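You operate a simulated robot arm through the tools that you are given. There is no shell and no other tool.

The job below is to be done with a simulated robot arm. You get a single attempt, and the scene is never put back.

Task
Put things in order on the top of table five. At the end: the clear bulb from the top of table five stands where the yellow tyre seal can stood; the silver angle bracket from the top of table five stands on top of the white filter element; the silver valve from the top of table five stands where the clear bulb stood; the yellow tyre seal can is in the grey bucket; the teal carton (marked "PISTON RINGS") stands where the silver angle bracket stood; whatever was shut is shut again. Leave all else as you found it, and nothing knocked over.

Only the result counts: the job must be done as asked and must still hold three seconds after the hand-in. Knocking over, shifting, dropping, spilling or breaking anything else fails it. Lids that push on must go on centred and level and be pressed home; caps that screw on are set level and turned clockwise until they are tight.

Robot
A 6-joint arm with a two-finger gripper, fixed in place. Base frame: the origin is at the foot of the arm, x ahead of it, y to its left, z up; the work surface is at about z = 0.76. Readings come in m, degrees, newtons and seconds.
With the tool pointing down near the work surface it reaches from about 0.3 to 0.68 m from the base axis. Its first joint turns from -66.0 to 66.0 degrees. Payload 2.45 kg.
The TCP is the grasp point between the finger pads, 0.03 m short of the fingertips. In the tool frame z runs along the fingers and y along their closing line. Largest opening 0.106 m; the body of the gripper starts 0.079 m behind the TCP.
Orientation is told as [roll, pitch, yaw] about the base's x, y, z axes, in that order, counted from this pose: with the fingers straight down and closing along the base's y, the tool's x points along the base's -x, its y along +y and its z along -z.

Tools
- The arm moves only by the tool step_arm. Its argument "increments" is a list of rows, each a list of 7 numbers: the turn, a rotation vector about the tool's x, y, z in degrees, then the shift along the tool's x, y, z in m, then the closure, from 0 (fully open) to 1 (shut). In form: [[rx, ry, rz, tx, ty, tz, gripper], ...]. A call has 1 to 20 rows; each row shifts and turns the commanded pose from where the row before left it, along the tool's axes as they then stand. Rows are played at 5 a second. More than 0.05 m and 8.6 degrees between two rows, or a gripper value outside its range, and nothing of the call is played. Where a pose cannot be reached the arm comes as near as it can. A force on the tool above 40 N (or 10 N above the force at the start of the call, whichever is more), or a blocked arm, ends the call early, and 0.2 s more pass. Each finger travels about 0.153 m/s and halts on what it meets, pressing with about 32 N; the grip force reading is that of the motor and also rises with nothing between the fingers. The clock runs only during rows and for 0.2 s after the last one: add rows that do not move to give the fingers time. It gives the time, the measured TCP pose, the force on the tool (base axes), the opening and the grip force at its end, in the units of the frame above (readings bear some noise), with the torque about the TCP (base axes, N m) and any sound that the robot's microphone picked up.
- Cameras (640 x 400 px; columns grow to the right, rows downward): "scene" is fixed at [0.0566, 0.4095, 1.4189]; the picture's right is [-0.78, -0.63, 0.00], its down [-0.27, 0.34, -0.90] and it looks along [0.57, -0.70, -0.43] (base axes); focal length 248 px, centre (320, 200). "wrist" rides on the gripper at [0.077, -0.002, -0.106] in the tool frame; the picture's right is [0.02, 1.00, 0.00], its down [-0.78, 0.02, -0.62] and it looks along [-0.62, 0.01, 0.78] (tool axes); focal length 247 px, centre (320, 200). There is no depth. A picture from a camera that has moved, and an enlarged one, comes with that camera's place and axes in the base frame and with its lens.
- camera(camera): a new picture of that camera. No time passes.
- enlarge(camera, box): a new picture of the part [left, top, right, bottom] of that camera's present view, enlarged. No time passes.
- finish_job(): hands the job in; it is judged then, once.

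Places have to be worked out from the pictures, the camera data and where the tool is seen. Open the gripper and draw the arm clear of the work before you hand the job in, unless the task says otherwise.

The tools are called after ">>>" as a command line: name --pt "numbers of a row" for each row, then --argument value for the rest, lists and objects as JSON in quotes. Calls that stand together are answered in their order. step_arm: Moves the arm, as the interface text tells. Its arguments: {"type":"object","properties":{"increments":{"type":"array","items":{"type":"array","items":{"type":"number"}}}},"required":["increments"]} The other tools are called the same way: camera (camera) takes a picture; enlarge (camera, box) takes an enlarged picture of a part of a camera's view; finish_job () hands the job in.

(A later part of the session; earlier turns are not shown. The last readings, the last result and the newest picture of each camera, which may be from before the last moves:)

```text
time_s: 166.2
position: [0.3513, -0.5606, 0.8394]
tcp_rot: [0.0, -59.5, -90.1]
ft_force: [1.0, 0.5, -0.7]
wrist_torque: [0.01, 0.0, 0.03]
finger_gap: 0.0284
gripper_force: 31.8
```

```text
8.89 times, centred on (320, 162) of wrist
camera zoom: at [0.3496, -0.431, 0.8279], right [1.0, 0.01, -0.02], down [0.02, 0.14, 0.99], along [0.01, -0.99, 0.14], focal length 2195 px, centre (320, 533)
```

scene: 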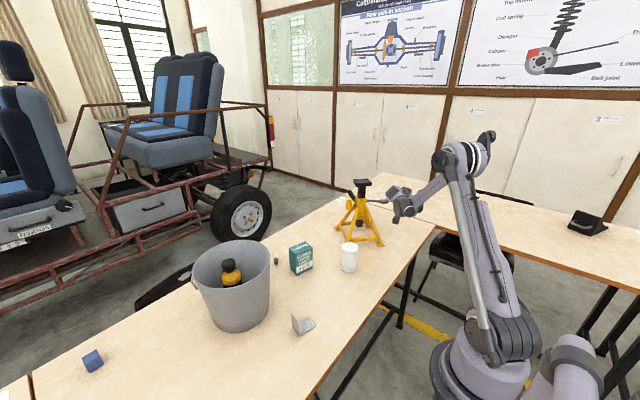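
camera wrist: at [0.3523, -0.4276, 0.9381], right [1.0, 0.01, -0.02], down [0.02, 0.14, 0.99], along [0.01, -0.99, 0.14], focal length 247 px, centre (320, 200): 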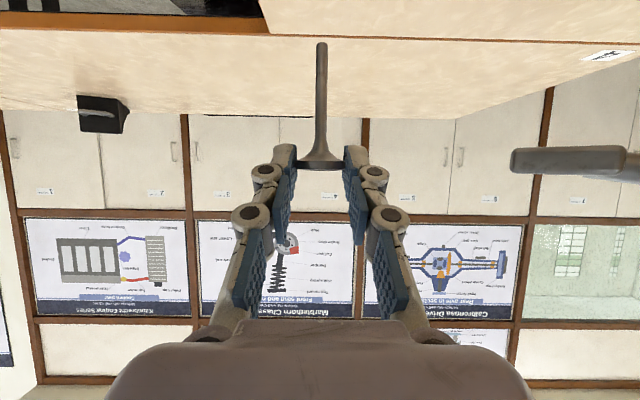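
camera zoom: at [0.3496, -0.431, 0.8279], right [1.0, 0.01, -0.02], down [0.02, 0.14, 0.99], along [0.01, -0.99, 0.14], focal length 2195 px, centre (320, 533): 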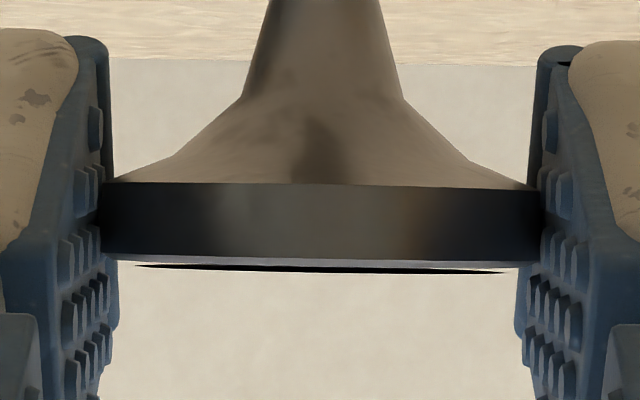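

>>> step_arm --pt "0 0 0 0 0 0 0.735" --pt "0 0 0 0 0 0 0.733" --pt "0 0 0 0 0 0 0.732"

>>> enlarge --camera "wrist" --box '[300, 35, 340, 55]'

>>> enlarge --camera "wrist" --box '[290, 140, 350, 185]'

```text
time_s: 167.0
position: [0.3509, -0.5595, 0.8399]
tcp_rot: [0.0, -59.5, -90.1]
ft_force: [0.5, -0.4, 0.1]
wrist_torque: [-0.01, -0.02, -0.02]
finger_gap: 0.029
gripper_force: 1.5
```

```text
16.00 times, centred on (320, 45) of wrist
camera zoom: at [0.3495, -0.431, 0.8279], right [1.0, 0.01, -0.02], down [0.02, 0.14, 0.99], along [0.01, -0.99, 0.14], focal length 3952 px, centre (320, 2680)
```

zoom: 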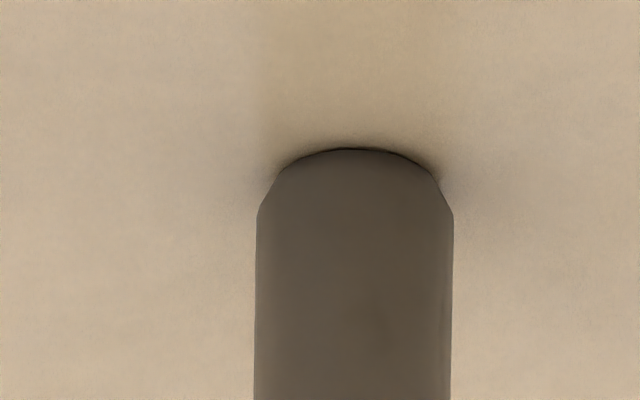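

```text
8.89 times, centred on (320, 162) of wrist
camera zoom: at [0.3495, -0.431, 0.8279], right [1.0, 0.01, -0.02], down [0.02, 0.14, 0.99], along [0.01, -0.99, 0.14], focal length 2195 px, centre (320, 533)
```

zoom: 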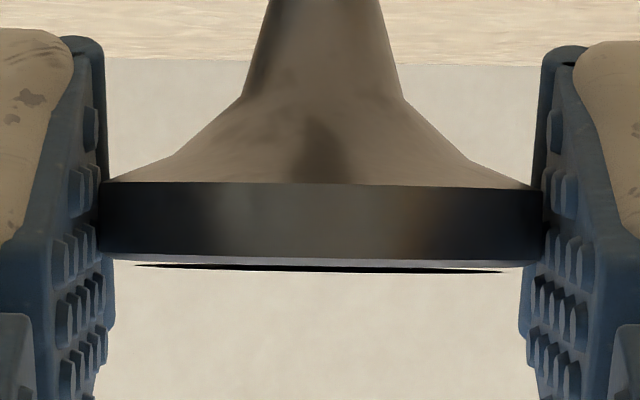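

>>> step_arm --pt "0 0 0 0 0 0 0.731" --pt "0 0 0 0 0 0 0.73" --pt "0 0 0 0 0 0 0.729" --pt "0 0 0 0 0 0 0.728"

>>> enlarge --camera "wrist" --box '[300, 35, 340, 55]'

>>> enlarge --camera "wrist" --box '[294, 156, 322, 174]'

>>> enlarge --camera "wrist" --box '[318, 156, 346, 174]'

```text
time_s: 168.0
position: [0.3508, -0.5596, 0.8401]
tcp_rot: [-0.1, -59.7, -90.1]
ft_force: [-0.8, 0.0, -0.9]
wrist_torque: [-0.03, -0.03, 0.01]
finger_gap: 0.0297
gripper_force: 1.0
```

```text
16.00 times, centred on (320, 45) of wrist
camera zoom: at [0.3495, -0.431, 0.8279], right [1.0, 0.01, -0.02], down [0.02, 0.14, 0.99], along [0.01, -0.99, 0.14], focal length 3952 px, centre (320, 2680)
```

zoom: 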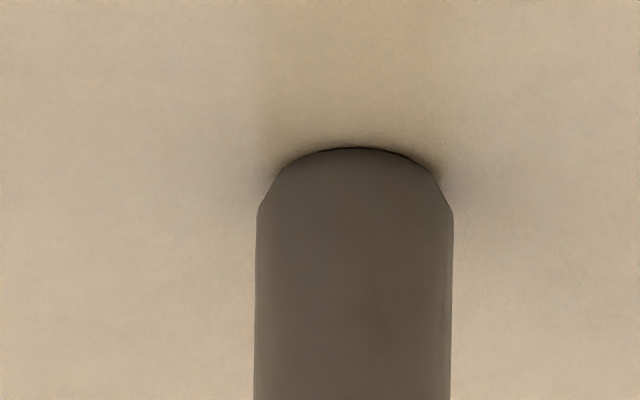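

```text
16.00 times, centred on (308, 165) of wrist
camera zoom: at [0.3495, -0.431, 0.8279], right [1.0, 0.01, -0.02], down [0.02, 0.14, 0.99], along [0.01, -0.99, 0.14], focal length 3952 px, centre (512, 760)
```

zoom: 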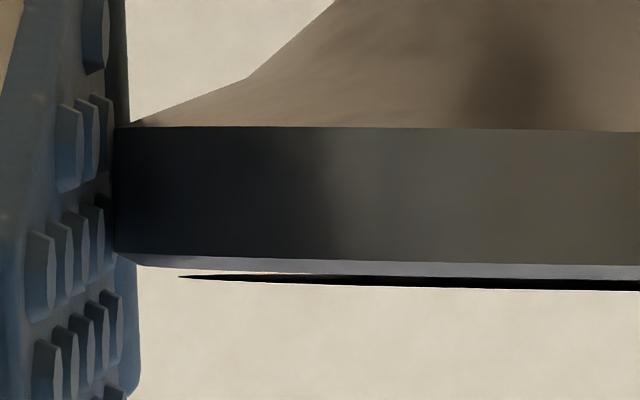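

```text
16.00 times, centred on (332, 165) of wrist
camera zoom: at [0.3495, -0.431, 0.8279], right [1.0, 0.01, -0.02], down [0.02, 0.14, 0.99], along [0.01, -0.99, 0.14], focal length 3952 px, centre (128, 760)
```

zoom: 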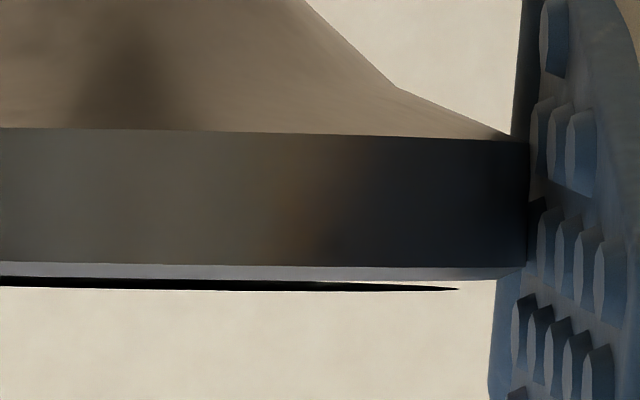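

>>> step_arm --pt "0 0 0 0 0 0 0.726" --pt "0 0 0 0 0 0 0.724"

>>> enlarge --camera "wrist" --box '[294, 156, 322, 174]'

>>> enlarge --camera "wrist" --box '[318, 156, 346, 174]'

>>> enlarge --camera "wrist" --box '[300, 35, 340, 55]'

```text
time_s: 168.6
position: [0.3511, -0.5603, 0.84]
tcp_rot: [0.0, -59.5, -90.1]
ft_force: [0.1, -0.6, -0.9]
wrist_torque: [0.01, -0.03, -0.01]
finger_gap: 0.0296
gripper_force: 0.2
```

```text
16.00 times, centred on (308, 165) of wrist
camera zoom: at [0.3495, -0.431, 0.8279], right [1.0, 0.01, -0.02], down [0.02, 0.14, 0.99], along [0.01, -0.99, 0.14], focal length 3952 px, centre (512, 760)
```

zoom: 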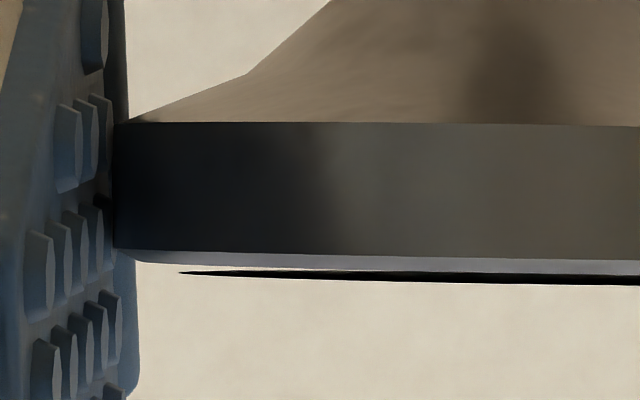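

```text
16.00 times, centred on (332, 165) of wrist
camera zoom: at [0.3495, -0.431, 0.8279], right [1.0, 0.01, -0.02], down [0.02, 0.14, 0.99], along [0.01, -0.99, 0.14], focal length 3952 px, centre (128, 760)
```

zoom: 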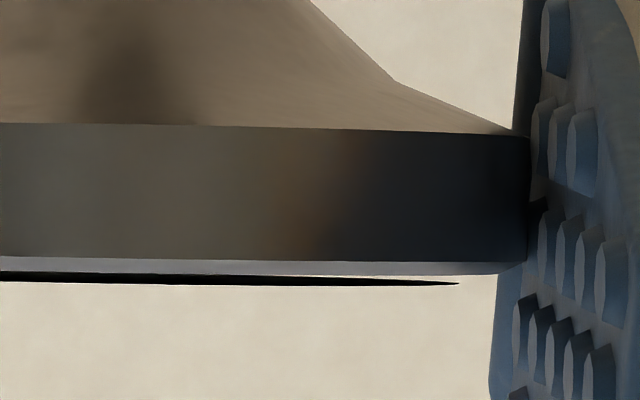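

```text
16.00 times, centred on (320, 45) of wrist
camera zoom: at [0.3495, -0.431, 0.8279], right [1.0, 0.01, -0.02], down [0.02, 0.14, 0.99], along [0.01, -0.99, 0.14], focal length 3952 px, centre (320, 2680)
```

zoom: 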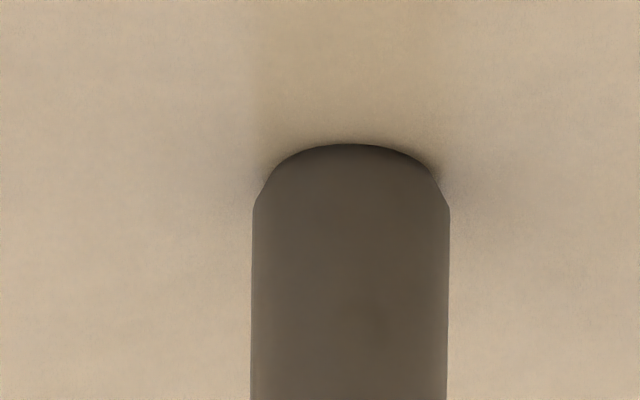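

>>> step_arm --pt "0 0 0 0 0 0 0.723" --pt "0 0 0 0 0 0 0.722"

>>> enlarge --camera "wrist" --box '[294, 156, 322, 174]'

>>> enlarge --camera "wrist" --box '[318, 156, 346, 174]'

>>> enlarge --camera "wrist" --box '[300, 35, 340, 55]'

```text
time_s: 169.2
position: [0.3519, -0.5603, 0.8402]
tcp_rot: [0.0, -59.5, -90.1]
ft_force: [0.2, -0.2, -0.5]
wrist_torque: [-0.01, 0.01, -0.01]
finger_gap: 0.0292
gripper_force: 0.7
```

```text
16.00 times, centred on (308, 165) of wrist
camera zoom: at [0.3495, -0.431, 0.8279], right [1.0, 0.01, -0.02], down [0.02, 0.14, 0.99], along [0.01, -0.99, 0.14], focal length 3952 px, centre (512, 760)
```

zoom: 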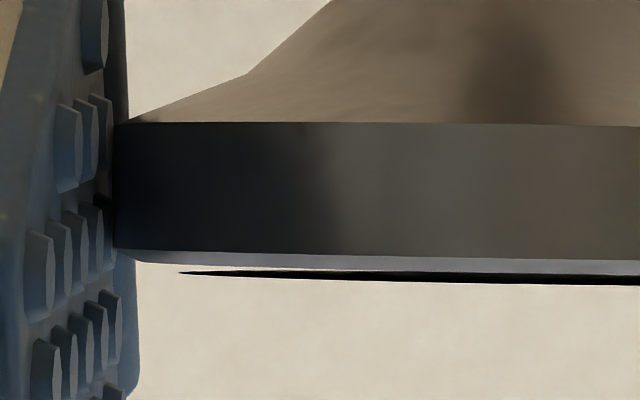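

```text
16.00 times, centred on (332, 165) of wrist
camera zoom: at [0.3495, -0.431, 0.8279], right [1.0, 0.01, -0.02], down [0.02, 0.14, 0.99], along [0.01, -0.99, 0.14], focal length 3952 px, centre (128, 760)
```

zoom: 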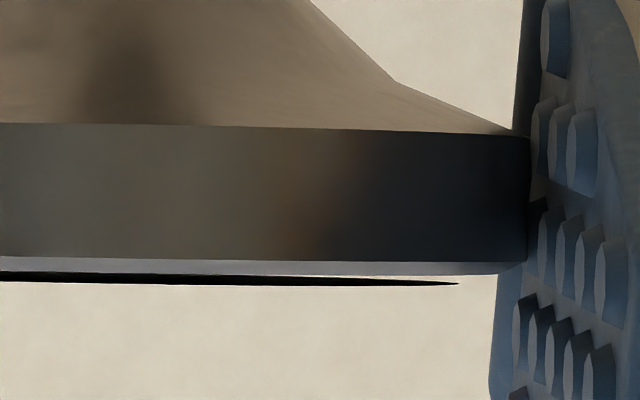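

```text
16.00 times, centred on (320, 45) of wrist
camera zoom: at [0.3495, -0.431, 0.8279], right [1.0, 0.01, -0.02], down [0.02, 0.14, 0.99], along [0.01, -0.99, 0.14], focal length 3952 px, centre (320, 2680)
```

zoom: 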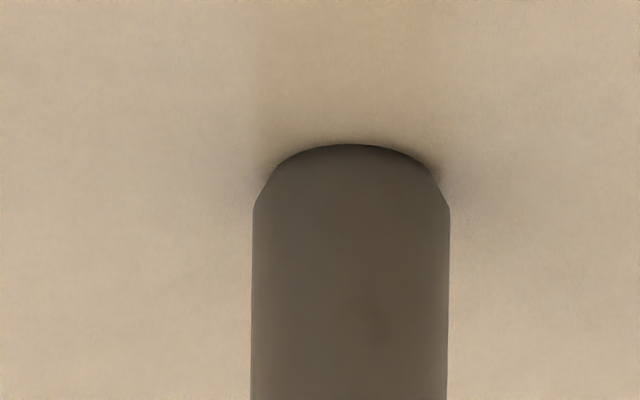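

Now it has settled onto the table, level, and only lightly touched by the pads. I keep opening in tiny steps and check again.

>>> step_arm --pt "0 0 0 0 0 0 0.72" --pt "0 0 0 0 0 0 0.718"

>>> enlarge --camera "wrist" --box '[290, 140, 350, 185]'

>>> enlarge --camera "wrist" --box '[300, 35, 340, 55]'

```text
time_s: 169.8
position: [0.3504, -0.5611, 0.8411]
tcp_rot: [0.1, -59.6, -90.1]
ft_force: [-0.4, -0.3, 0.2]
wrist_torque: [-0.04, -0.06, -0.02]
finger_gap: 0.0299
gripper_force: 0.0
```

```text
8.89 times, centred on (320, 162) of wrist
camera zoom: at [0.3495, -0.431, 0.8279], right [1.0, 0.01, -0.02], down [0.02, 0.14, 0.99], along [0.01, -0.99, 0.14], focal length 2195 px, centre (320, 533)
```

zoom: 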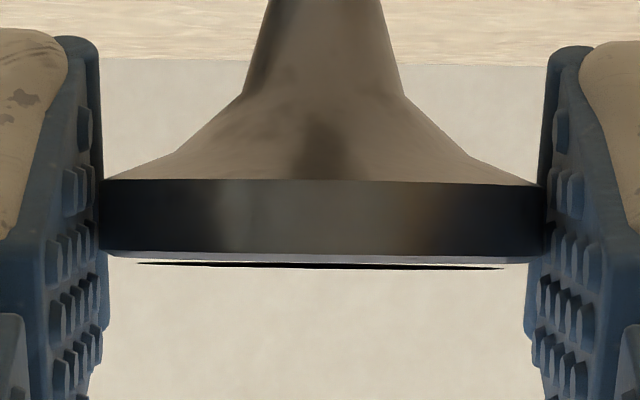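

```text
16.00 times, centred on (320, 45) of wrist
camera zoom: at [0.3495, -0.431, 0.8279], right [1.0, 0.01, -0.02], down [0.02, 0.14, 0.99], along [0.01, -0.99, 0.14], focal length 3952 px, centre (320, 2680)
```

zoom: 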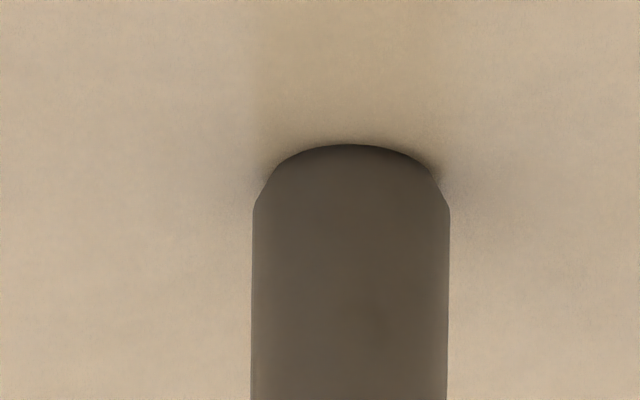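

>>> step_arm --pt "0 0 0 0 0 0 0.716" --pt "0 0 0 0 0 0 0.714" --pt "0 0 0 0 0 0 0.712"

>>> enlarge --camera "wrist" --box '[290, 140, 350, 185]'

>>> enlarge --camera "wrist" --box '[300, 35, 340, 55]'

```text
time_s: 170.6
position: [0.3503, -0.5601, 0.8392]
tcp_rot: [0.0, -59.6, -90.1]
ft_force: [0.0, 0.1, 0.6]
wrist_torque: [-0.03, -0.01, 0.01]
finger_gap: 0.0304
gripper_force: 0.1
```

```text
8.89 times, centred on (320, 162) of wrist
camera zoom: at [0.3495, -0.431, 0.8279], right [1.0, 0.01, -0.02], down [0.02, 0.14, 0.99], along [0.01, -0.99, 0.14], focal length 2195 px, centre (320, 533)
```

zoom: 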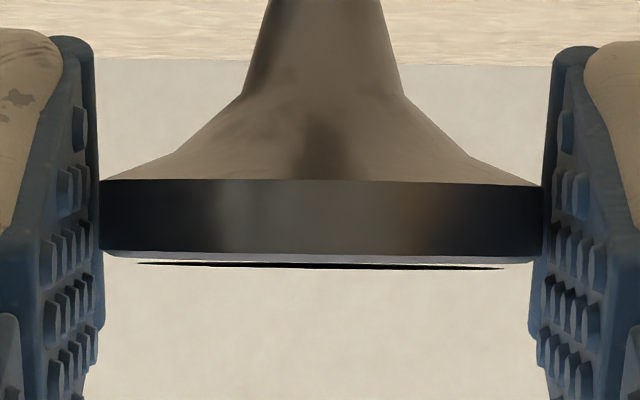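

```text
16.00 times, centred on (320, 45) of wrist
camera zoom: at [0.3495, -0.431, 0.8279], right [1.0, 0.01, -0.02], down [0.02, 0.14, 0.99], along [0.01, -0.99, 0.14], focal length 3952 px, centre (320, 2680)
```

zoom: 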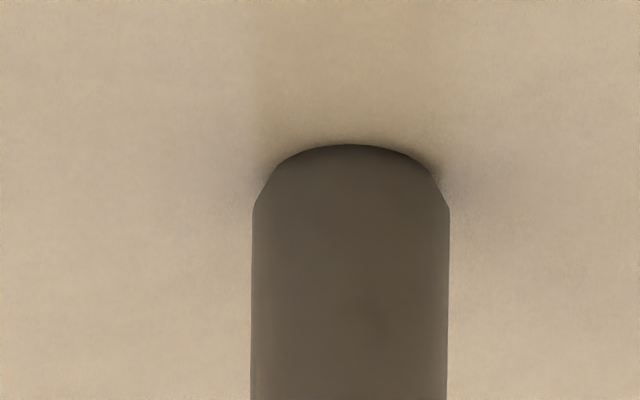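

It stands on its own with the pads just clear. I open further, gently.

>>> step_arm --pt "0 0 0 0 0 0 0.708" --pt "0 0 0 0 0 0 0.702" --pt "0 0 0 0 0 0 0.695" --pt "0 0 0 0 0 0 0.685" --pt "0 0 0 0 0 0 0.67" --pt "0 0 0 0 0 0 0.65"

>>> camera --camera "wrist"

>>> enlarge --camera "wrist" --box '[290, 140, 350, 185]'

```text
time_s: 172.0
position: [0.3515, -0.5595, 0.8407]
tcp_rot: [0.0, -59.7, -90.1]
ft_force: [-0.4, -0.5, -1.3]
wrist_torque: [0.02, 0.03, 0.02]
finger_gap: 0.0372
gripper_force: 0.0
```

```text
taken
camera wrist: at [0.3495, -0.431, 0.8279], right [1.0, 0.01, -0.02], down [0.02, 0.14, 0.99], along [0.01, -0.99, 0.14], focal length 247 px, centre (320, 200)
```

wrist: 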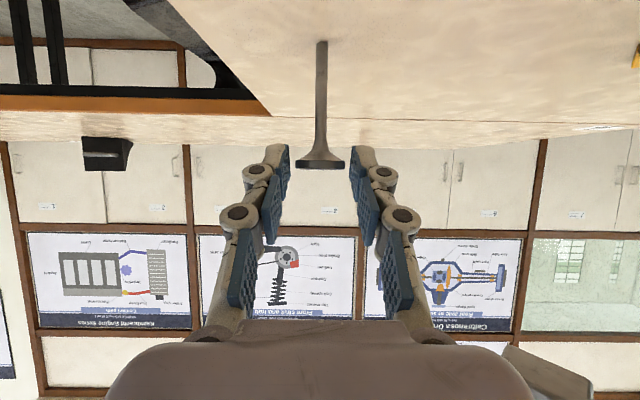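

```text
8.89 times, centred on (320, 162) of wrist
camera zoom: at [0.3495, -0.431, 0.8279], right [1.0, 0.01, -0.02], down [0.02, 0.14, 0.99], along [0.01, -0.99, 0.14], focal length 2195 px, centre (320, 533)
```

zoom: 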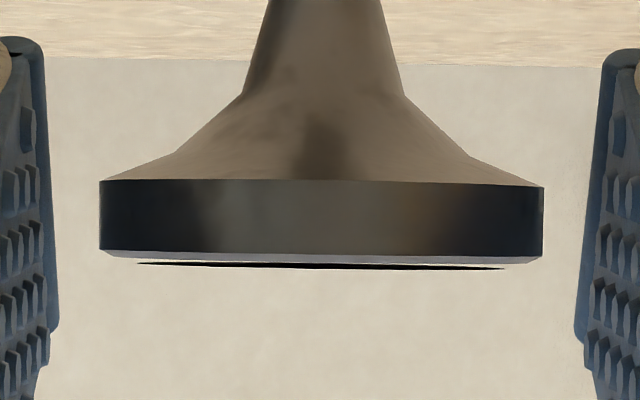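

The valve stands free on the bulb's old spot. I open wider and back straight out along the tool axis, slowly at first.

>>> step_arm --pt "0 0 0 0 0 0 0.6" --pt "0 0 0 0 0 0 0.5" --pt "0 0 0 0 0 -0.005 0.5" --pt "0 0 0 0 0 -0.01 0.5" --pt "0 0 0 0 0 -0.015 0.5" --pt "0 0 0 0 0 -0.02 0.5" --pt "0 0 0 0 0 -0.025 0.5" --pt "0 0 0 0 0 0 0.5"

>>> camera --camera "wrist"

>>> enlarge --camera "scene" --box '[370, 195, 440, 255]'

```text
time_s: 173.8
position: [0.3508, -0.4965, 0.8769]
tcp_rot: [0.0, -59.6, -90.1]
ft_force: [0.5, 0.3, 0.2]
wrist_torque: [0.0, 0.0, -0.03]
finger_gap: 0.053
gripper_force: 0.0
```

```text
taken
camera wrist: at [0.3497, -0.3667, 0.8657], right [1.0, 0.01, -0.02], down [0.02, 0.14, 0.99], along [0.01, -0.99, 0.14], focal length 247 px, centre (320, 200)
```

wrist: 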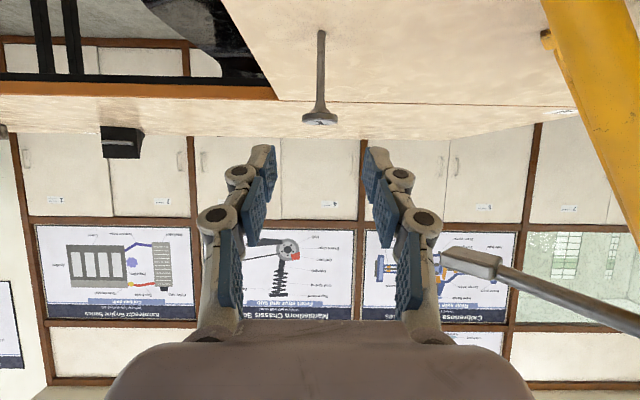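

```text
6.67 times, centred on (405, 225) of scene
camera zoom: at [0.0566, 0.4095, 1.4189], right [-0.78, -0.63, 0.0], down [-0.27, 0.34, -0.9], along [0.57, -0.7, -0.43], focal length 1654 px, centre (-247, 33)
```

zoom: 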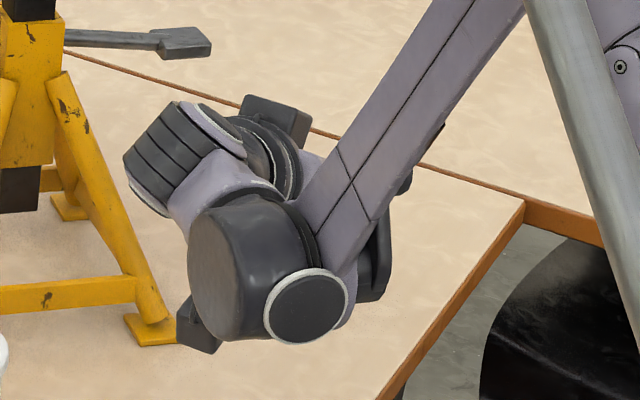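

The valve is standing well. I withdraw up and back, clear of the jack stand.

>>> step_arm --pt "0 0 0 -0.0157 0 -0.0325 0.4" --pt "0 0 0 -0.0157 0 -0.0325 0.2" --pt "0 0 0 -0.0157 0 -0.0325 0" --pt "0 0 0 -0.0157 0 -0.0325 0" --pt "0 0 0 -0.0157 0 -0.0325 0" --pt "0 0 0 0 0 0 0"

>>> camera --camera "scene"

>>> camera --camera "wrist"

```text
time_s: 175.2
position: [0.3494, -0.3949, 1.03]
tcp_rot: [-0.1, -59.5, -90.2]
ft_force: [0.2, 0.0, 0.3]
wrist_torque: [-0.01, 0.01, -0.01]
finger_gap: 0.1059
gripper_force: 0.1
```

```text
taken
```

scene: 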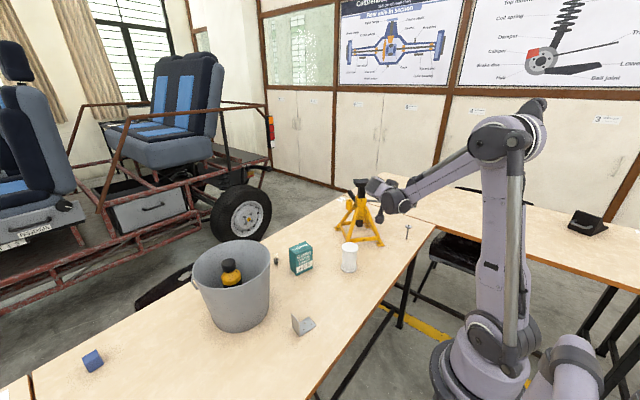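

```text
taken
camera wrist: at [0.348, -0.2656, 1.0179], right [1.0, 0.01, -0.02], down [0.02, 0.14, 0.99], along [0.01, -0.99, 0.14], focal length 247 px, centre (320, 200)
```

wrist: 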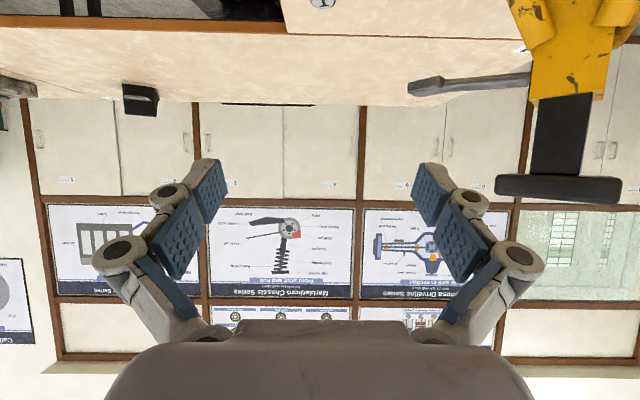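

>>> enlarge --camera "scene" --box '[385, 215, 430, 250]'

>>> step_arm --pt "0 7.5 0 0 0 0 0" --pt "0 7.5 0 0 0 0 0" --pt "0 7.5 0 0 0 0 0" --pt "0 7.5 0 0 0 0 0" --pt "0 7.5 0 0 0 0 0" --pt "0 7.5 0 0 0 0 0" --pt "0 7.5 0 0 0 0 0" --pt "0 7.1 0 0 0 0 0" --pt "0 0 -8.2 0 0 0 0" --pt "0 0 -8.2 0 0 0 0" --pt "0 0 -8.2 0 0 0 0" --pt "0 0 -8.2 0 0 0 0" --pt "0 0 -8.2 0 0 0 0" --pt "0 0 -8.2 0 0 0 0" --pt "0 0 -8.2 0 0 0 0" --pt "0 0 -8.2 0 0 0 0" --pt "0 0 0 0 0 0 0"

```text
11.43 times, centred on (408, 232) of scene
camera zoom: at [0.0566, 0.4095, 1.4189], right [-0.78, -0.63, 0.0], down [-0.27, 0.34, -0.9], along [0.57, -0.7, -0.43], focal length 2836 px, centre (-680, -171)
```

zoom: 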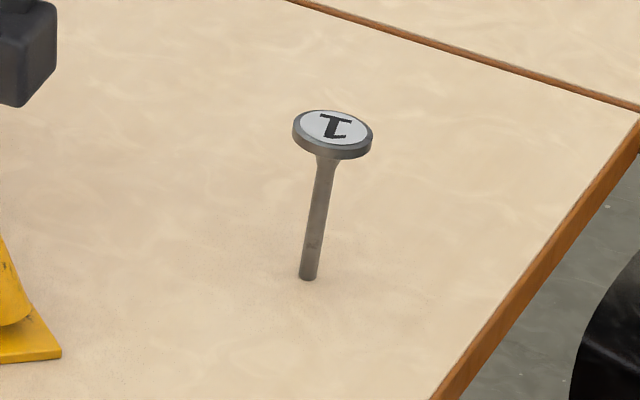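

```text
time_s: 178.8
position: [0.3508, -0.3961, 1.0266]
tcp_rot: [0.0, 0.0, -24.4]
ft_force: [0.0, 0.3, 0.0]
wrist_torque: [0.02, -0.03, 0.03]
finger_gap: 0.1061
gripper_force: 0.0
```

The valve stands upright at the bulb's old spot. Next is the angle bracket near (0.41, 0.05): I turn to yaw 0 and move over to look at it.

>>> step_arm --pt "0 0 -8.13 0 0 0 0" --pt "0 0 -8.13 0 0 0 0" --pt "0 0 -8.13 0 0 0 0" --pt "0 0 0 -0.001 0.0426 0.003 0" --pt "0 0 0 -0.001 0.0426 0.003 0" --pt "0 0 0 -0.001 0.0426 0.003 0" --pt "0 0 0 -0.001 0.0426 0.003 0" --pt "0 0 0 -0.001 0.0426 0.003 0" --pt "0 0 0 -0.001 0.0426 0.003 0" --pt "0 0 0 -0.001 0.0426 0.003 0" --pt "0 0 0 -0.001 0.0426 0.003 0" --pt "0 0 0 -0.001 0.0426 0.003 0" --pt "0 0 0 -0.001 0.0426 0.003 0" --pt "0 0 0 0 0 0 0"

>>> camera --camera "wrist"

>>> enlarge --camera "scene" --box '[275, 300, 335, 345]'

```text
time_s: 181.8
position: [0.3618, 0.0319, 0.9982]
tcp_rot: [0.0, 0.0, -0.1]
ft_force: [-0.2, 0.4, -0.3]
wrist_torque: [-0.01, 0.01, -0.03]
finger_gap: 0.1059
gripper_force: 0.0
```

```text
taken
camera wrist: at [0.2853, 0.0299, 1.1047], right [-0.02, 1.0, 0.0], down [0.78, 0.02, 0.62], along [0.62, 0.01, -0.78], focal length 247 px, centre (320, 200)
```

wrist: 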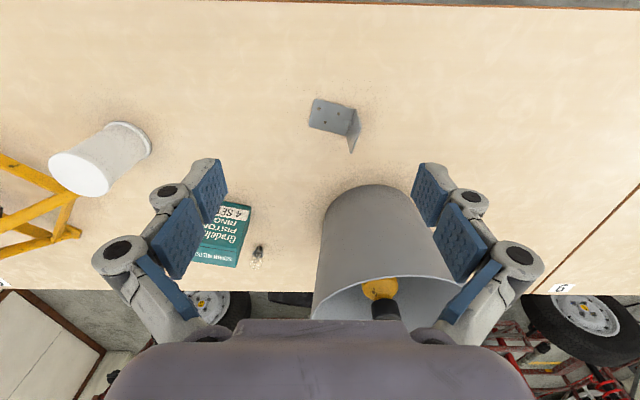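

```text
8.89 times, centred on (305, 322) of scene
camera zoom: at [0.0565, 0.4095, 1.4189], right [-0.78, -0.63, 0.0], down [-0.27, 0.34, -0.9], along [0.57, -0.7, -0.43], focal length 2206 px, centre (453, -889)
```

zoom: 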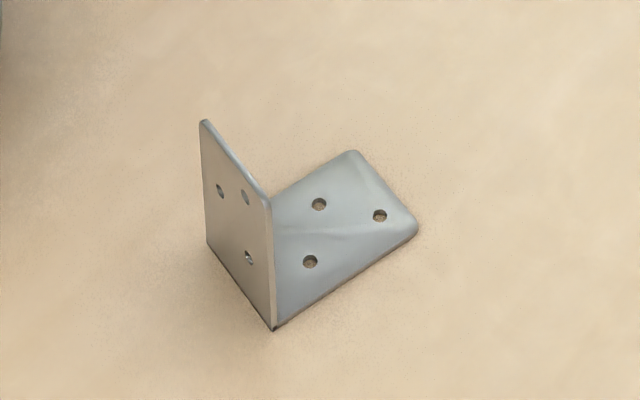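

>>> enlarge --camera "wrist" --box '[295, 85, 375, 165]'

>>> enlarge --camera "wrist" --box '[30, 100, 180, 220]'

>>> enlarge --camera "scene" --box '[325, 230, 375, 280]'

```text
5.00 times, centred on (335, 125) of wrist
camera zoom: at [0.2853, 0.0299, 1.1047], right [-0.02, 1.0, 0.0], down [0.78, 0.02, 0.62], along [0.62, 0.01, -0.78], focal length 1235 px, centre (245, 575)
```

zoom: 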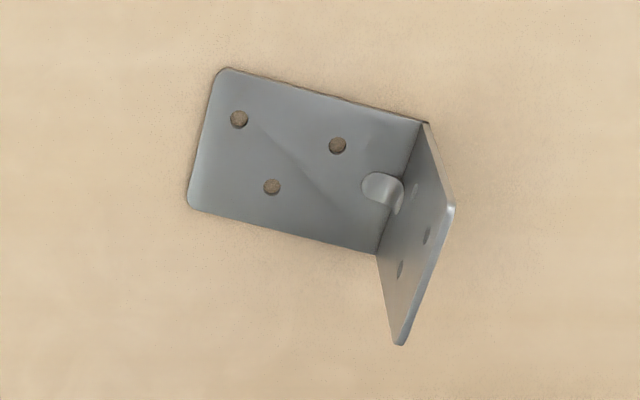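

```text
3.33 times, centred on (105, 160) of wrist
camera zoom: at [0.2853, 0.0299, 1.1047], right [-0.02, 1.0, 0.0], down [0.78, 0.02, 0.62], along [0.62, 0.01, -0.78], focal length 823 px, centre (1037, 333)
```

zoom: 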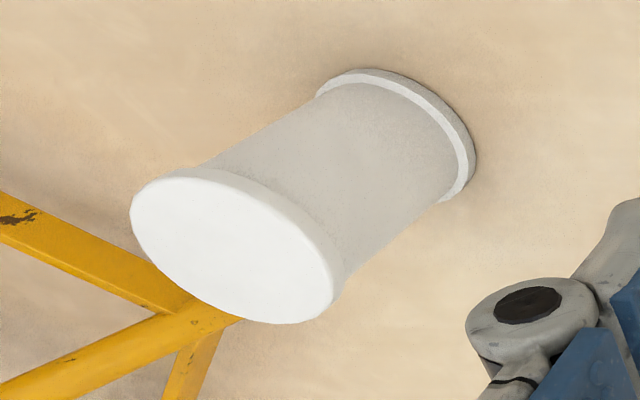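

```text
8.00 times, centred on (350, 255) of scene
camera zoom: at [0.0565, 0.4095, 1.4189], right [-0.78, -0.63, 0.0], down [-0.27, 0.34, -0.9], along [0.57, -0.7, -0.43], focal length 1985 px, centre (80, -240)
```

zoom: 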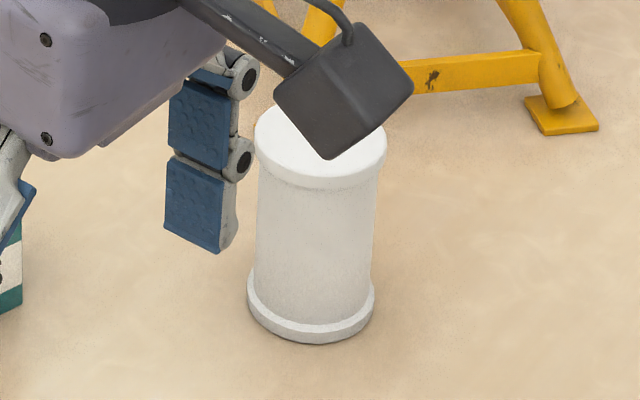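

The bracket's upright leg runs from about (0.398, 0.080) to (0.437, 0.072), roughly 0.057 m tall. I turn to yaw -12.5° so the fingers straddle that leg, and come down above it.

>>> step_arm --pt "0 0 6.2 0 0 0 0.3" --pt "0 0 6.2 0 0 0 0.5" --pt "0 0 0 -0.0113 0.014 0.03 0.5" --pt "0 0 0 -0.0113 0.014 0.03 0.5" --pt "0 0 0 -0.0113 0.014 0.03 0.5" --pt "0 0 0 -0.0112 0.0141 0.03 0.5" --pt "0 0 0 0 0 0 0.5"

>>> enlarge --camera "wrist" --box '[200, 40, 440, 220]'

>>> enlarge --camera "scene" --box '[260, 250, 360, 345]'

```text
time_s: 183.4
position: [0.4178, 0.0744, 0.8764]
tcp_rot: [0.0, 0.0, -12.5]
ft_force: [-0.1, 0.7, 0.9]
wrist_torque: [0.03, 0.01, -0.02]
finger_gap: 0.0532
gripper_force: 0.0
```

```text
2.22 times, centred on (320, 130) of wrist
camera zoom: at [0.3439, 0.0887, 0.9825], right [0.2, 0.98, 0.0], down [0.77, -0.15, 0.62], along [0.61, -0.12, -0.78], focal length 549 px, centre (320, 356)
```

zoom: 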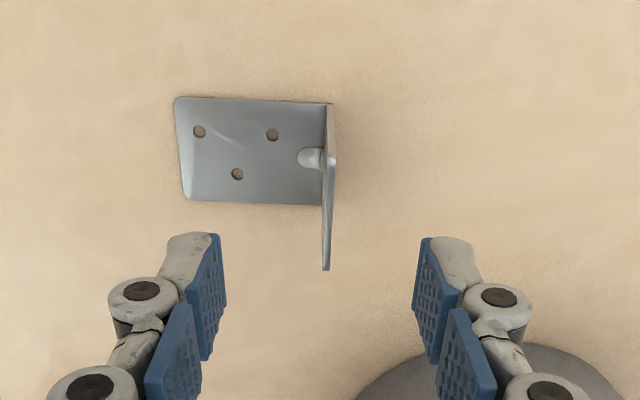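

```text
4.21 times, centred on (310, 298) of scene
camera zoom: at [0.0566, 0.4095, 1.4189], right [-0.78, -0.63, 0.0], down [-0.27, 0.34, -0.9], along [0.57, -0.7, -0.43], focal length 1045 px, centre (362, -210)
```

zoom: 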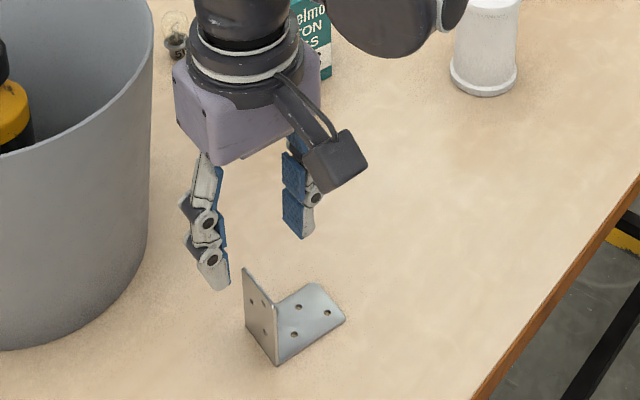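

The upright leg is edge-on between the fingers. I lower to z≈0.812, keeping the fingertips about 2 cm above the flat leg.

>>> step_arm --pt "0 0 0 0.001 0.0003 0.0215 0.5" --pt "0 0 0 0.001 0.0003 0.0215 0.5" --pt "0 0 0 0.001 0.0003 0.0215 0.5" --pt "0 0 0 0 0 0 0.5"

>>> enlarge --camera "wrist" --box '[200, 60, 440, 240]'

>>> enlarge --camera "scene" --box '[270, 280, 340, 345]'

```text
time_s: 184.4
position: [0.4151, 0.0764, 0.8114]
tcp_rot: [0.0, 0.0, -12.5]
ft_force: [0.6, -0.3, -0.9]
wrist_torque: [0.02, 0.01, -0.02]
finger_gap: 0.0529
gripper_force: 0.1
```

```text
2.22 times, centred on (320, 150) of wrist
camera zoom: at [0.3394, 0.0912, 0.9192], right [0.2, 0.98, 0.0], down [0.77, -0.15, 0.62], along [0.61, -0.12, -0.78], focal length 549 px, centre (320, 311)
```

zoom: 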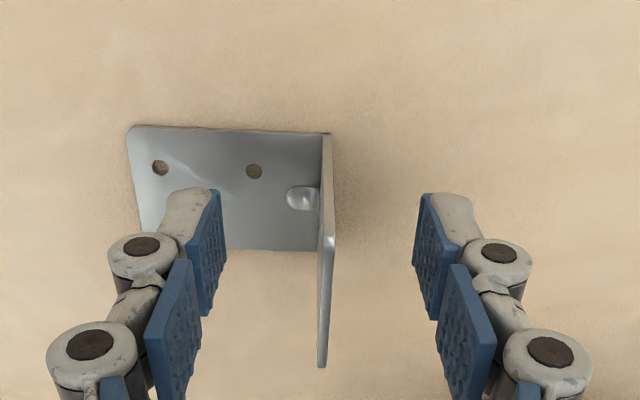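

```text
6.15 times, centred on (305, 312) of scene
camera zoom: at [0.0566, 0.4095, 1.4189], right [-0.78, -0.63, 0.0], down [-0.27, 0.34, -0.9], along [0.57, -0.7, -0.43], focal length 1527 px, centre (412, -492)
```

zoom: 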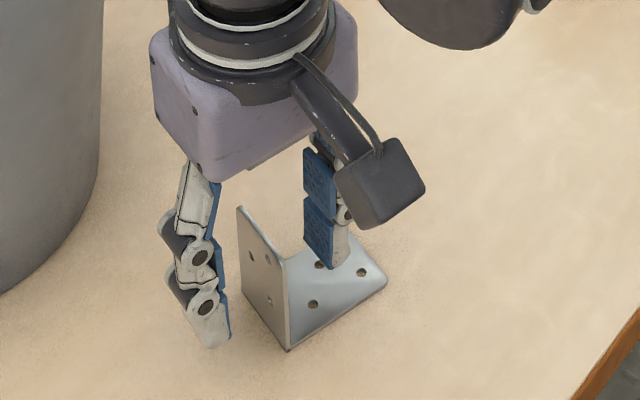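

The upright leg is centred between the pads. I close on it.

>>> step_arm --pt "0 0 0 0 0 0 0.8" --pt "0 0 0 0 0 0 0.92" --pt "0 0 0 0 0 0 1" --pt "0 0 0 0 0 0 1" --pt "0 0 0 0 0 0 1"

>>> enlarge --camera "wrist" --box '[200, 60, 440, 240]'

```text
time_s: 185.6
position: [0.4142, 0.0767, 0.8131]
tcp_rot: [0.1, 0.1, -12.6]
ft_force: [0.4, -0.4, 0.0]
wrist_torque: [-0.03, 0.02, 0.02]
finger_gap: 0.0062
gripper_force: 31.0
```

```text
2.22 times, centred on (320, 150) of wrist
camera zoom: at [0.3394, 0.0911, 0.9195], right [0.2, 0.98, 0.0], down [0.77, -0.15, 0.62], along [0.61, -0.12, -0.78], focal length 549 px, centre (320, 311)
```

zoom: 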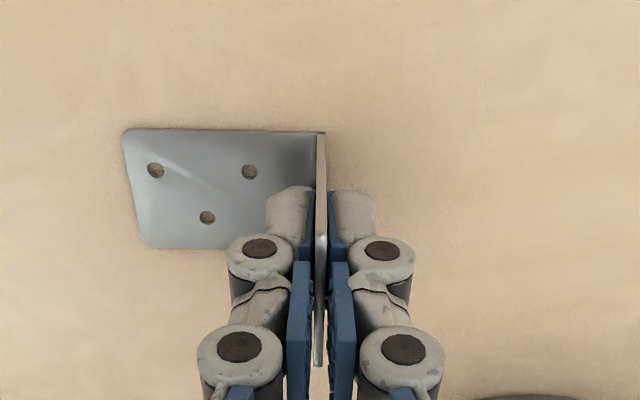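

Gripped. I lift straight up and check the bracket's attitude.

>>> step_arm --pt "0 0 0 0 0 -0.01 1" --pt "0 0 0 0 0 -0.03 1" --pt "0 0 0 0 0 -0.04 1" --pt "0 0 0 0 0 -0.04 1" --pt "0 0 0 0 0 -0.04 1" --pt "0 0 0 0 0 0 1"

>>> enlarge --camera "wrist" --box '[200, 60, 440, 240]'

>>> enlarge --camera "scene" --box '[250, 210, 370, 320]'

```text
time_s: 187.0
position: [0.414, 0.0769, 0.9747]
tcp_rot: [0.0, 0.0, -12.5]
ft_force: [0.4, 0.3, -0.7]
wrist_torque: [-0.03, -0.01, 0.0]
finger_gap: 0.0059
gripper_force: 30.9
```

```text
2.22 times, centred on (320, 150) of wrist
camera zoom: at [0.3393, 0.0899, 1.0817], right [0.2, 0.98, 0.0], down [0.77, -0.15, 0.62], along [0.61, -0.12, -0.78], focal length 549 px, centre (320, 311)
```

zoom: 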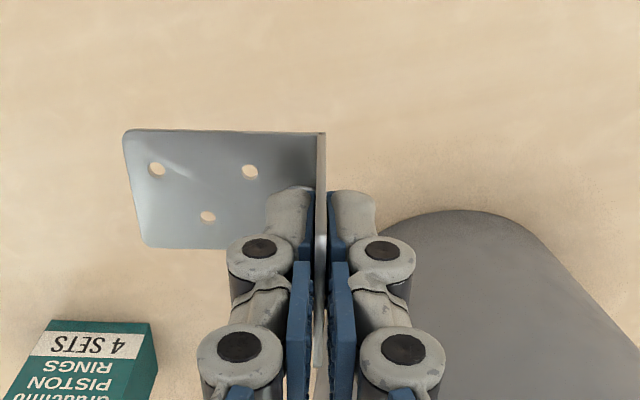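

```text
3.64 times, centred on (310, 265) of scene
camera zoom: at [0.0566, 0.4095, 1.4189], right [-0.78, -0.63, 0.0], down [-0.27, 0.34, -0.9], along [0.57, -0.7, -0.43], focal length 902 px, centre (356, -36)
```

zoom: 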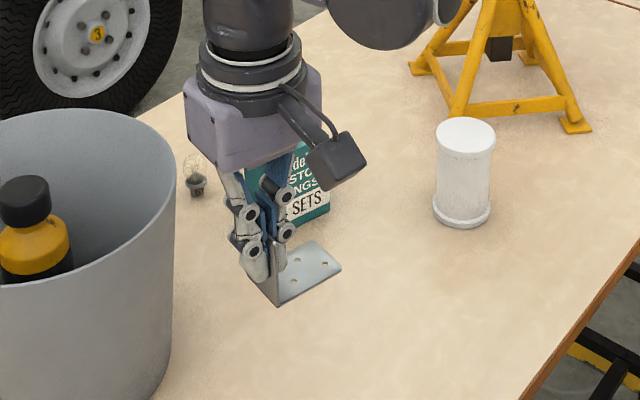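

The bracket is held level. The filter top is near (0.4475, -0.250) at z≈0.862; I move the bracket above it with its balance point over the centre.

>>> step_arm --pt "0 0 0 -0.0112 -0.0327 0 1" --pt "0 0 0 -0.0112 -0.0327 0 1" --pt "0 0 0 -0.0112 -0.0327 0 1" --pt "0 0 0 -0.0112 -0.0327 0 1" --pt "0 0 0 -0.0112 -0.0327 0 1" --pt "0 0 0 -0.0112 -0.0327 0 1" --pt "0 0 0 -0.0112 -0.0327 0 1" --pt "0 0 0 -0.0112 -0.0327 0 1" --pt "0 0 0 -0.0113 -0.0324 0 1" --pt "0 0 0 0 0 0 1"

>>> camera --camera "wrist"

>>> enlarge --camera "scene" --box '[300, 190, 400, 280]'

```text
time_s: 189.2
position: [0.4498, -0.2344, 0.9717]
tcp_rot: [0.0, 0.0, -12.5]
ft_force: [0.1, 1.0, -1.3]
wrist_torque: [-0.01, 0.02, 0.0]
finger_gap: 0.0059
gripper_force: 31.8
```

```text
taken
camera wrist: at [0.3749, -0.2201, 1.0793], right [0.19, 0.98, 0.0], down [0.77, -0.15, 0.62], along [0.61, -0.12, -0.78], focal length 247 px, centre (320, 200)
```

wrist: 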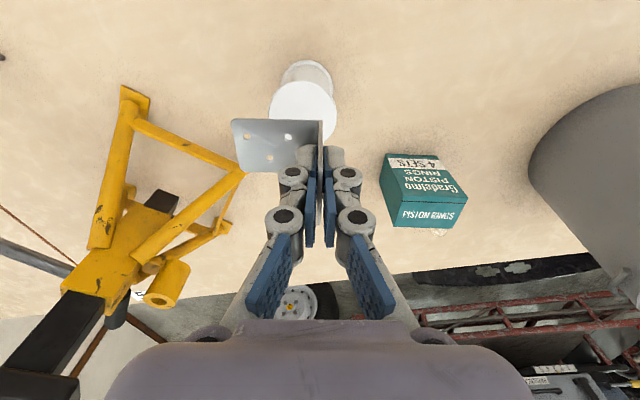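

```text
4.44 times, centred on (350, 235) of scene
camera zoom: at [0.0566, 0.4095, 1.4189], right [-0.78, -0.63, 0.0], down [-0.27, 0.34, -0.9], along [0.57, -0.7, -0.43], focal length 1103 px, centre (187, 44)
```

zoom: 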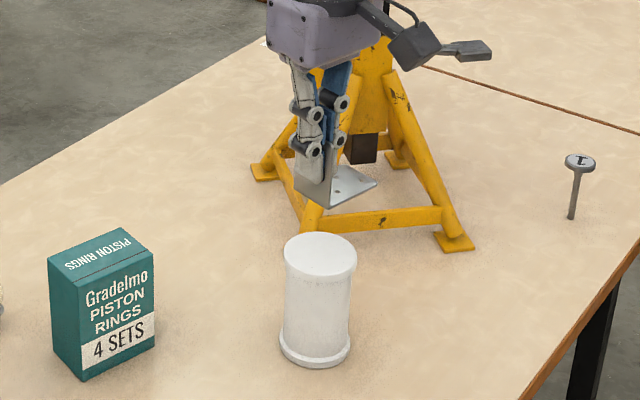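

>>> enlarge --camera "wrist" --box '[220, 40, 380, 200]'

```text
2.50 times, centred on (300, 120) of wrist
camera zoom: at [0.3749, -0.2201, 1.0793], right [0.19, 0.98, 0.0], down [0.77, -0.15, 0.62], along [0.61, -0.12, -0.78], focal length 617 px, centre (370, 400)
```

zoom: 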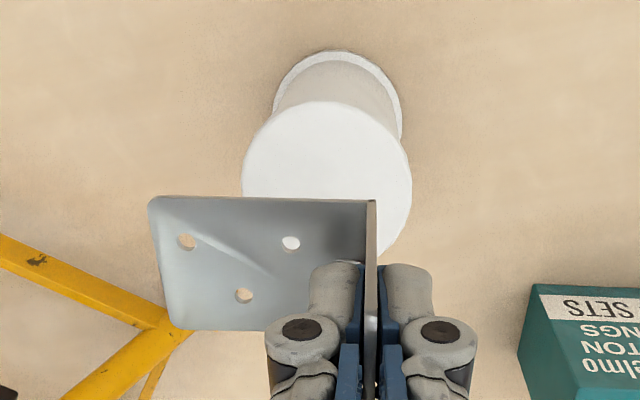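

The filter top centre is about (0.445, -0.2495). I shift a few millimetres and lower to just above it.

>>> step_arm --pt "0 0 0 0.0013 0.0013 0.015 1" --pt "0 0 0 0.0013 0.0013 0.015 1" --pt "0 0 0 0.0013 0.0012 0.015 1" --pt "0 0 0 0 0 0 1"

>>> enlarge --camera "wrist" --box '[220, 40, 380, 200]'

>>> enlarge --camera "scene" --box '[315, 210, 385, 280]'

```text
time_s: 190.2
position: [0.4476, -0.2265, 0.9283]
tcp_rot: [0.0, 0.0, -12.5]
ft_force: [0.8, -1.1, -0.6]
wrist_torque: [-0.01, -0.01, -0.02]
finger_gap: 0.006
gripper_force: 30.8
```

```text
2.50 times, centred on (300, 120) of wrist
camera zoom: at [0.3732, -0.2132, 1.0346], right [0.2, 0.98, 0.0], down [0.77, -0.15, 0.62], along [0.61, -0.12, -0.78], focal length 617 px, centre (370, 400)
```

zoom: 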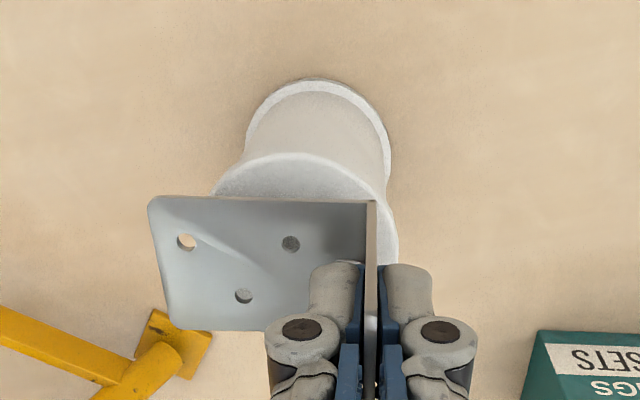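

```text
5.71 times, centred on (350, 245) of scene
camera zoom: at [0.0566, 0.4095, 1.4189], right [-0.78, -0.63, 0.0], down [-0.27, 0.34, -0.9], along [0.57, -0.7, -0.43], focal length 1418 px, centre (149, -57)
```

zoom: 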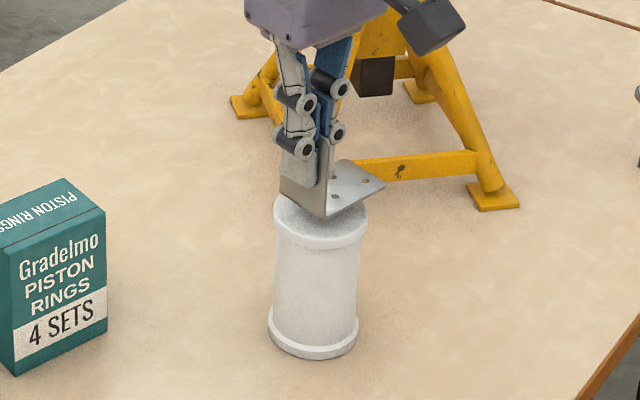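

Alignment is within a few millimetres. I lower in small steps until it touches.

>>> step_arm --pt "0 0 0 0 0 0.004 1" --pt "0 0 0 0 0 0.003 1" --pt "0 0 0 0 0 0.002 1" --pt "0 0 0 0 0 0 1"

>>> enlarge --camera "scene" --box '[325, 225, 375, 270]'

```text
time_s: 191.2
position: [0.447, -0.2279, 0.9193]
tcp_rot: [0.0, 0.0, -12.6]
ft_force: [0.5, -1.0, -1.0]
wrist_torque: [0.02, -0.05, 0.05]
finger_gap: 0.006
gripper_force: 31.3
```

```text
8.89 times, centred on (350, 248) of scene
camera zoom: at [0.0566, 0.4095, 1.4189], right [-0.78, -0.63, 0.0], down [-0.27, 0.34, -0.9], along [0.57, -0.7, -0.43], focal length 2206 px, centre (53, -222)
```

zoom: 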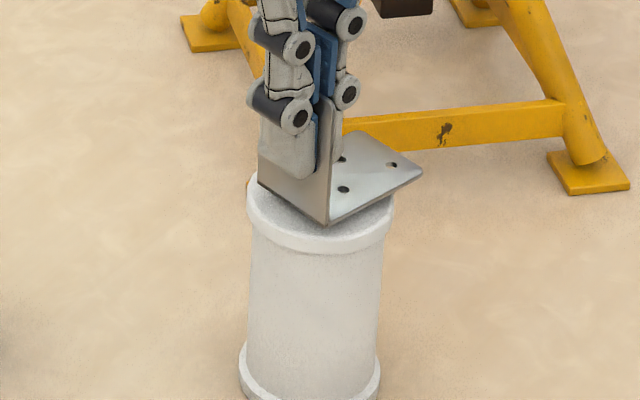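

>>> step_arm --pt "0 0 0 0 0 0.001 1" --pt "0 0 0 0 0 0.001 1" --pt "0 0 0 0 0 0 1"

>>> enlarge --camera "scene" --box '[325, 225, 375, 270]'

```text
time_s: 192.0
position: [0.4471, -0.2273, 0.9172]
tcp_rot: [0.0, 0.0, -12.4]
ft_force: [0.8, -1.4, -0.3]
wrist_torque: [0.03, 0.01, 0.02]
finger_gap: 0.0058
gripper_force: 30.9
```

```text
8.89 times, centred on (350, 248) of scene
camera zoom: at [0.0566, 0.4095, 1.4189], right [-0.78, -0.63, 0.0], down [-0.27, 0.34, -0.9], along [0.57, -0.7, -0.43], focal length 2206 px, centre (53, -222)
```

zoom: 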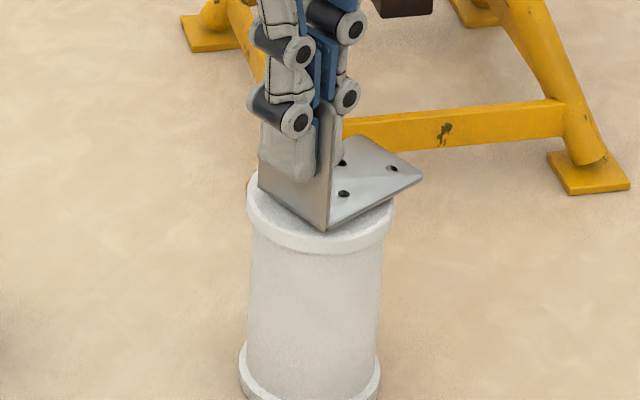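

>>> step_arm --pt "0 0 0 0 0 0.001 1" --pt "0 0 0 0 0 0.001 1" --pt "0 0 0 0 0 0 1"

```text
time_s: 192.8
position: [0.4475, -0.2268, 0.9146]
tcp_rot: [0.1, -0.1, -12.4]
ft_force: [-0.3, 0.2, -0.5]
wrist_torque: [0.0, 0.0, 0.02]
finger_gap: 0.0061
gripper_force: 30.9
```

>>> step_arm --pt "0 0 0 0 0 0.0008 1" --pt "0 0 0 0 0 0 1" --pt "0 0 0 0 0 0 1"

>>> enlarge --camera "scene" --box '[325, 225, 375, 270]'

```text
time_s: 193.6
position: [0.4468, -0.2274, 0.9147]
tcp_rot: [0.0, 0.0, -12.5]
ft_force: [1.2, -0.6, -0.8]
wrist_torque: [0.02, 0.01, -0.03]
finger_gap: 0.0061
gripper_force: 31.7
```

```text
8.89 times, centred on (350, 248) of scene
camera zoom: at [0.0566, 0.4095, 1.4189], right [-0.78, -0.63, 0.0], down [-0.27, 0.34, -0.9], along [0.57, -0.7, -0.43], focal length 2206 px, centre (53, -222)
```

zoom: 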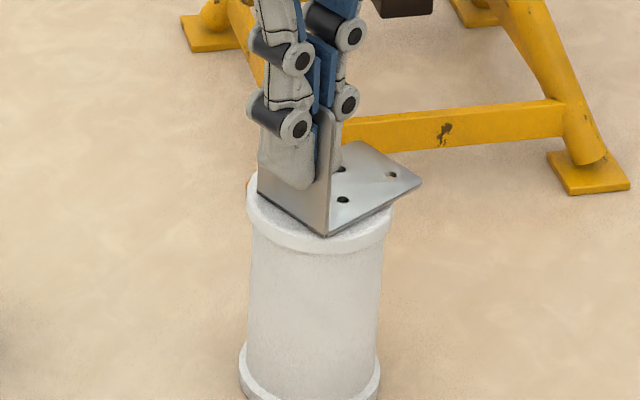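

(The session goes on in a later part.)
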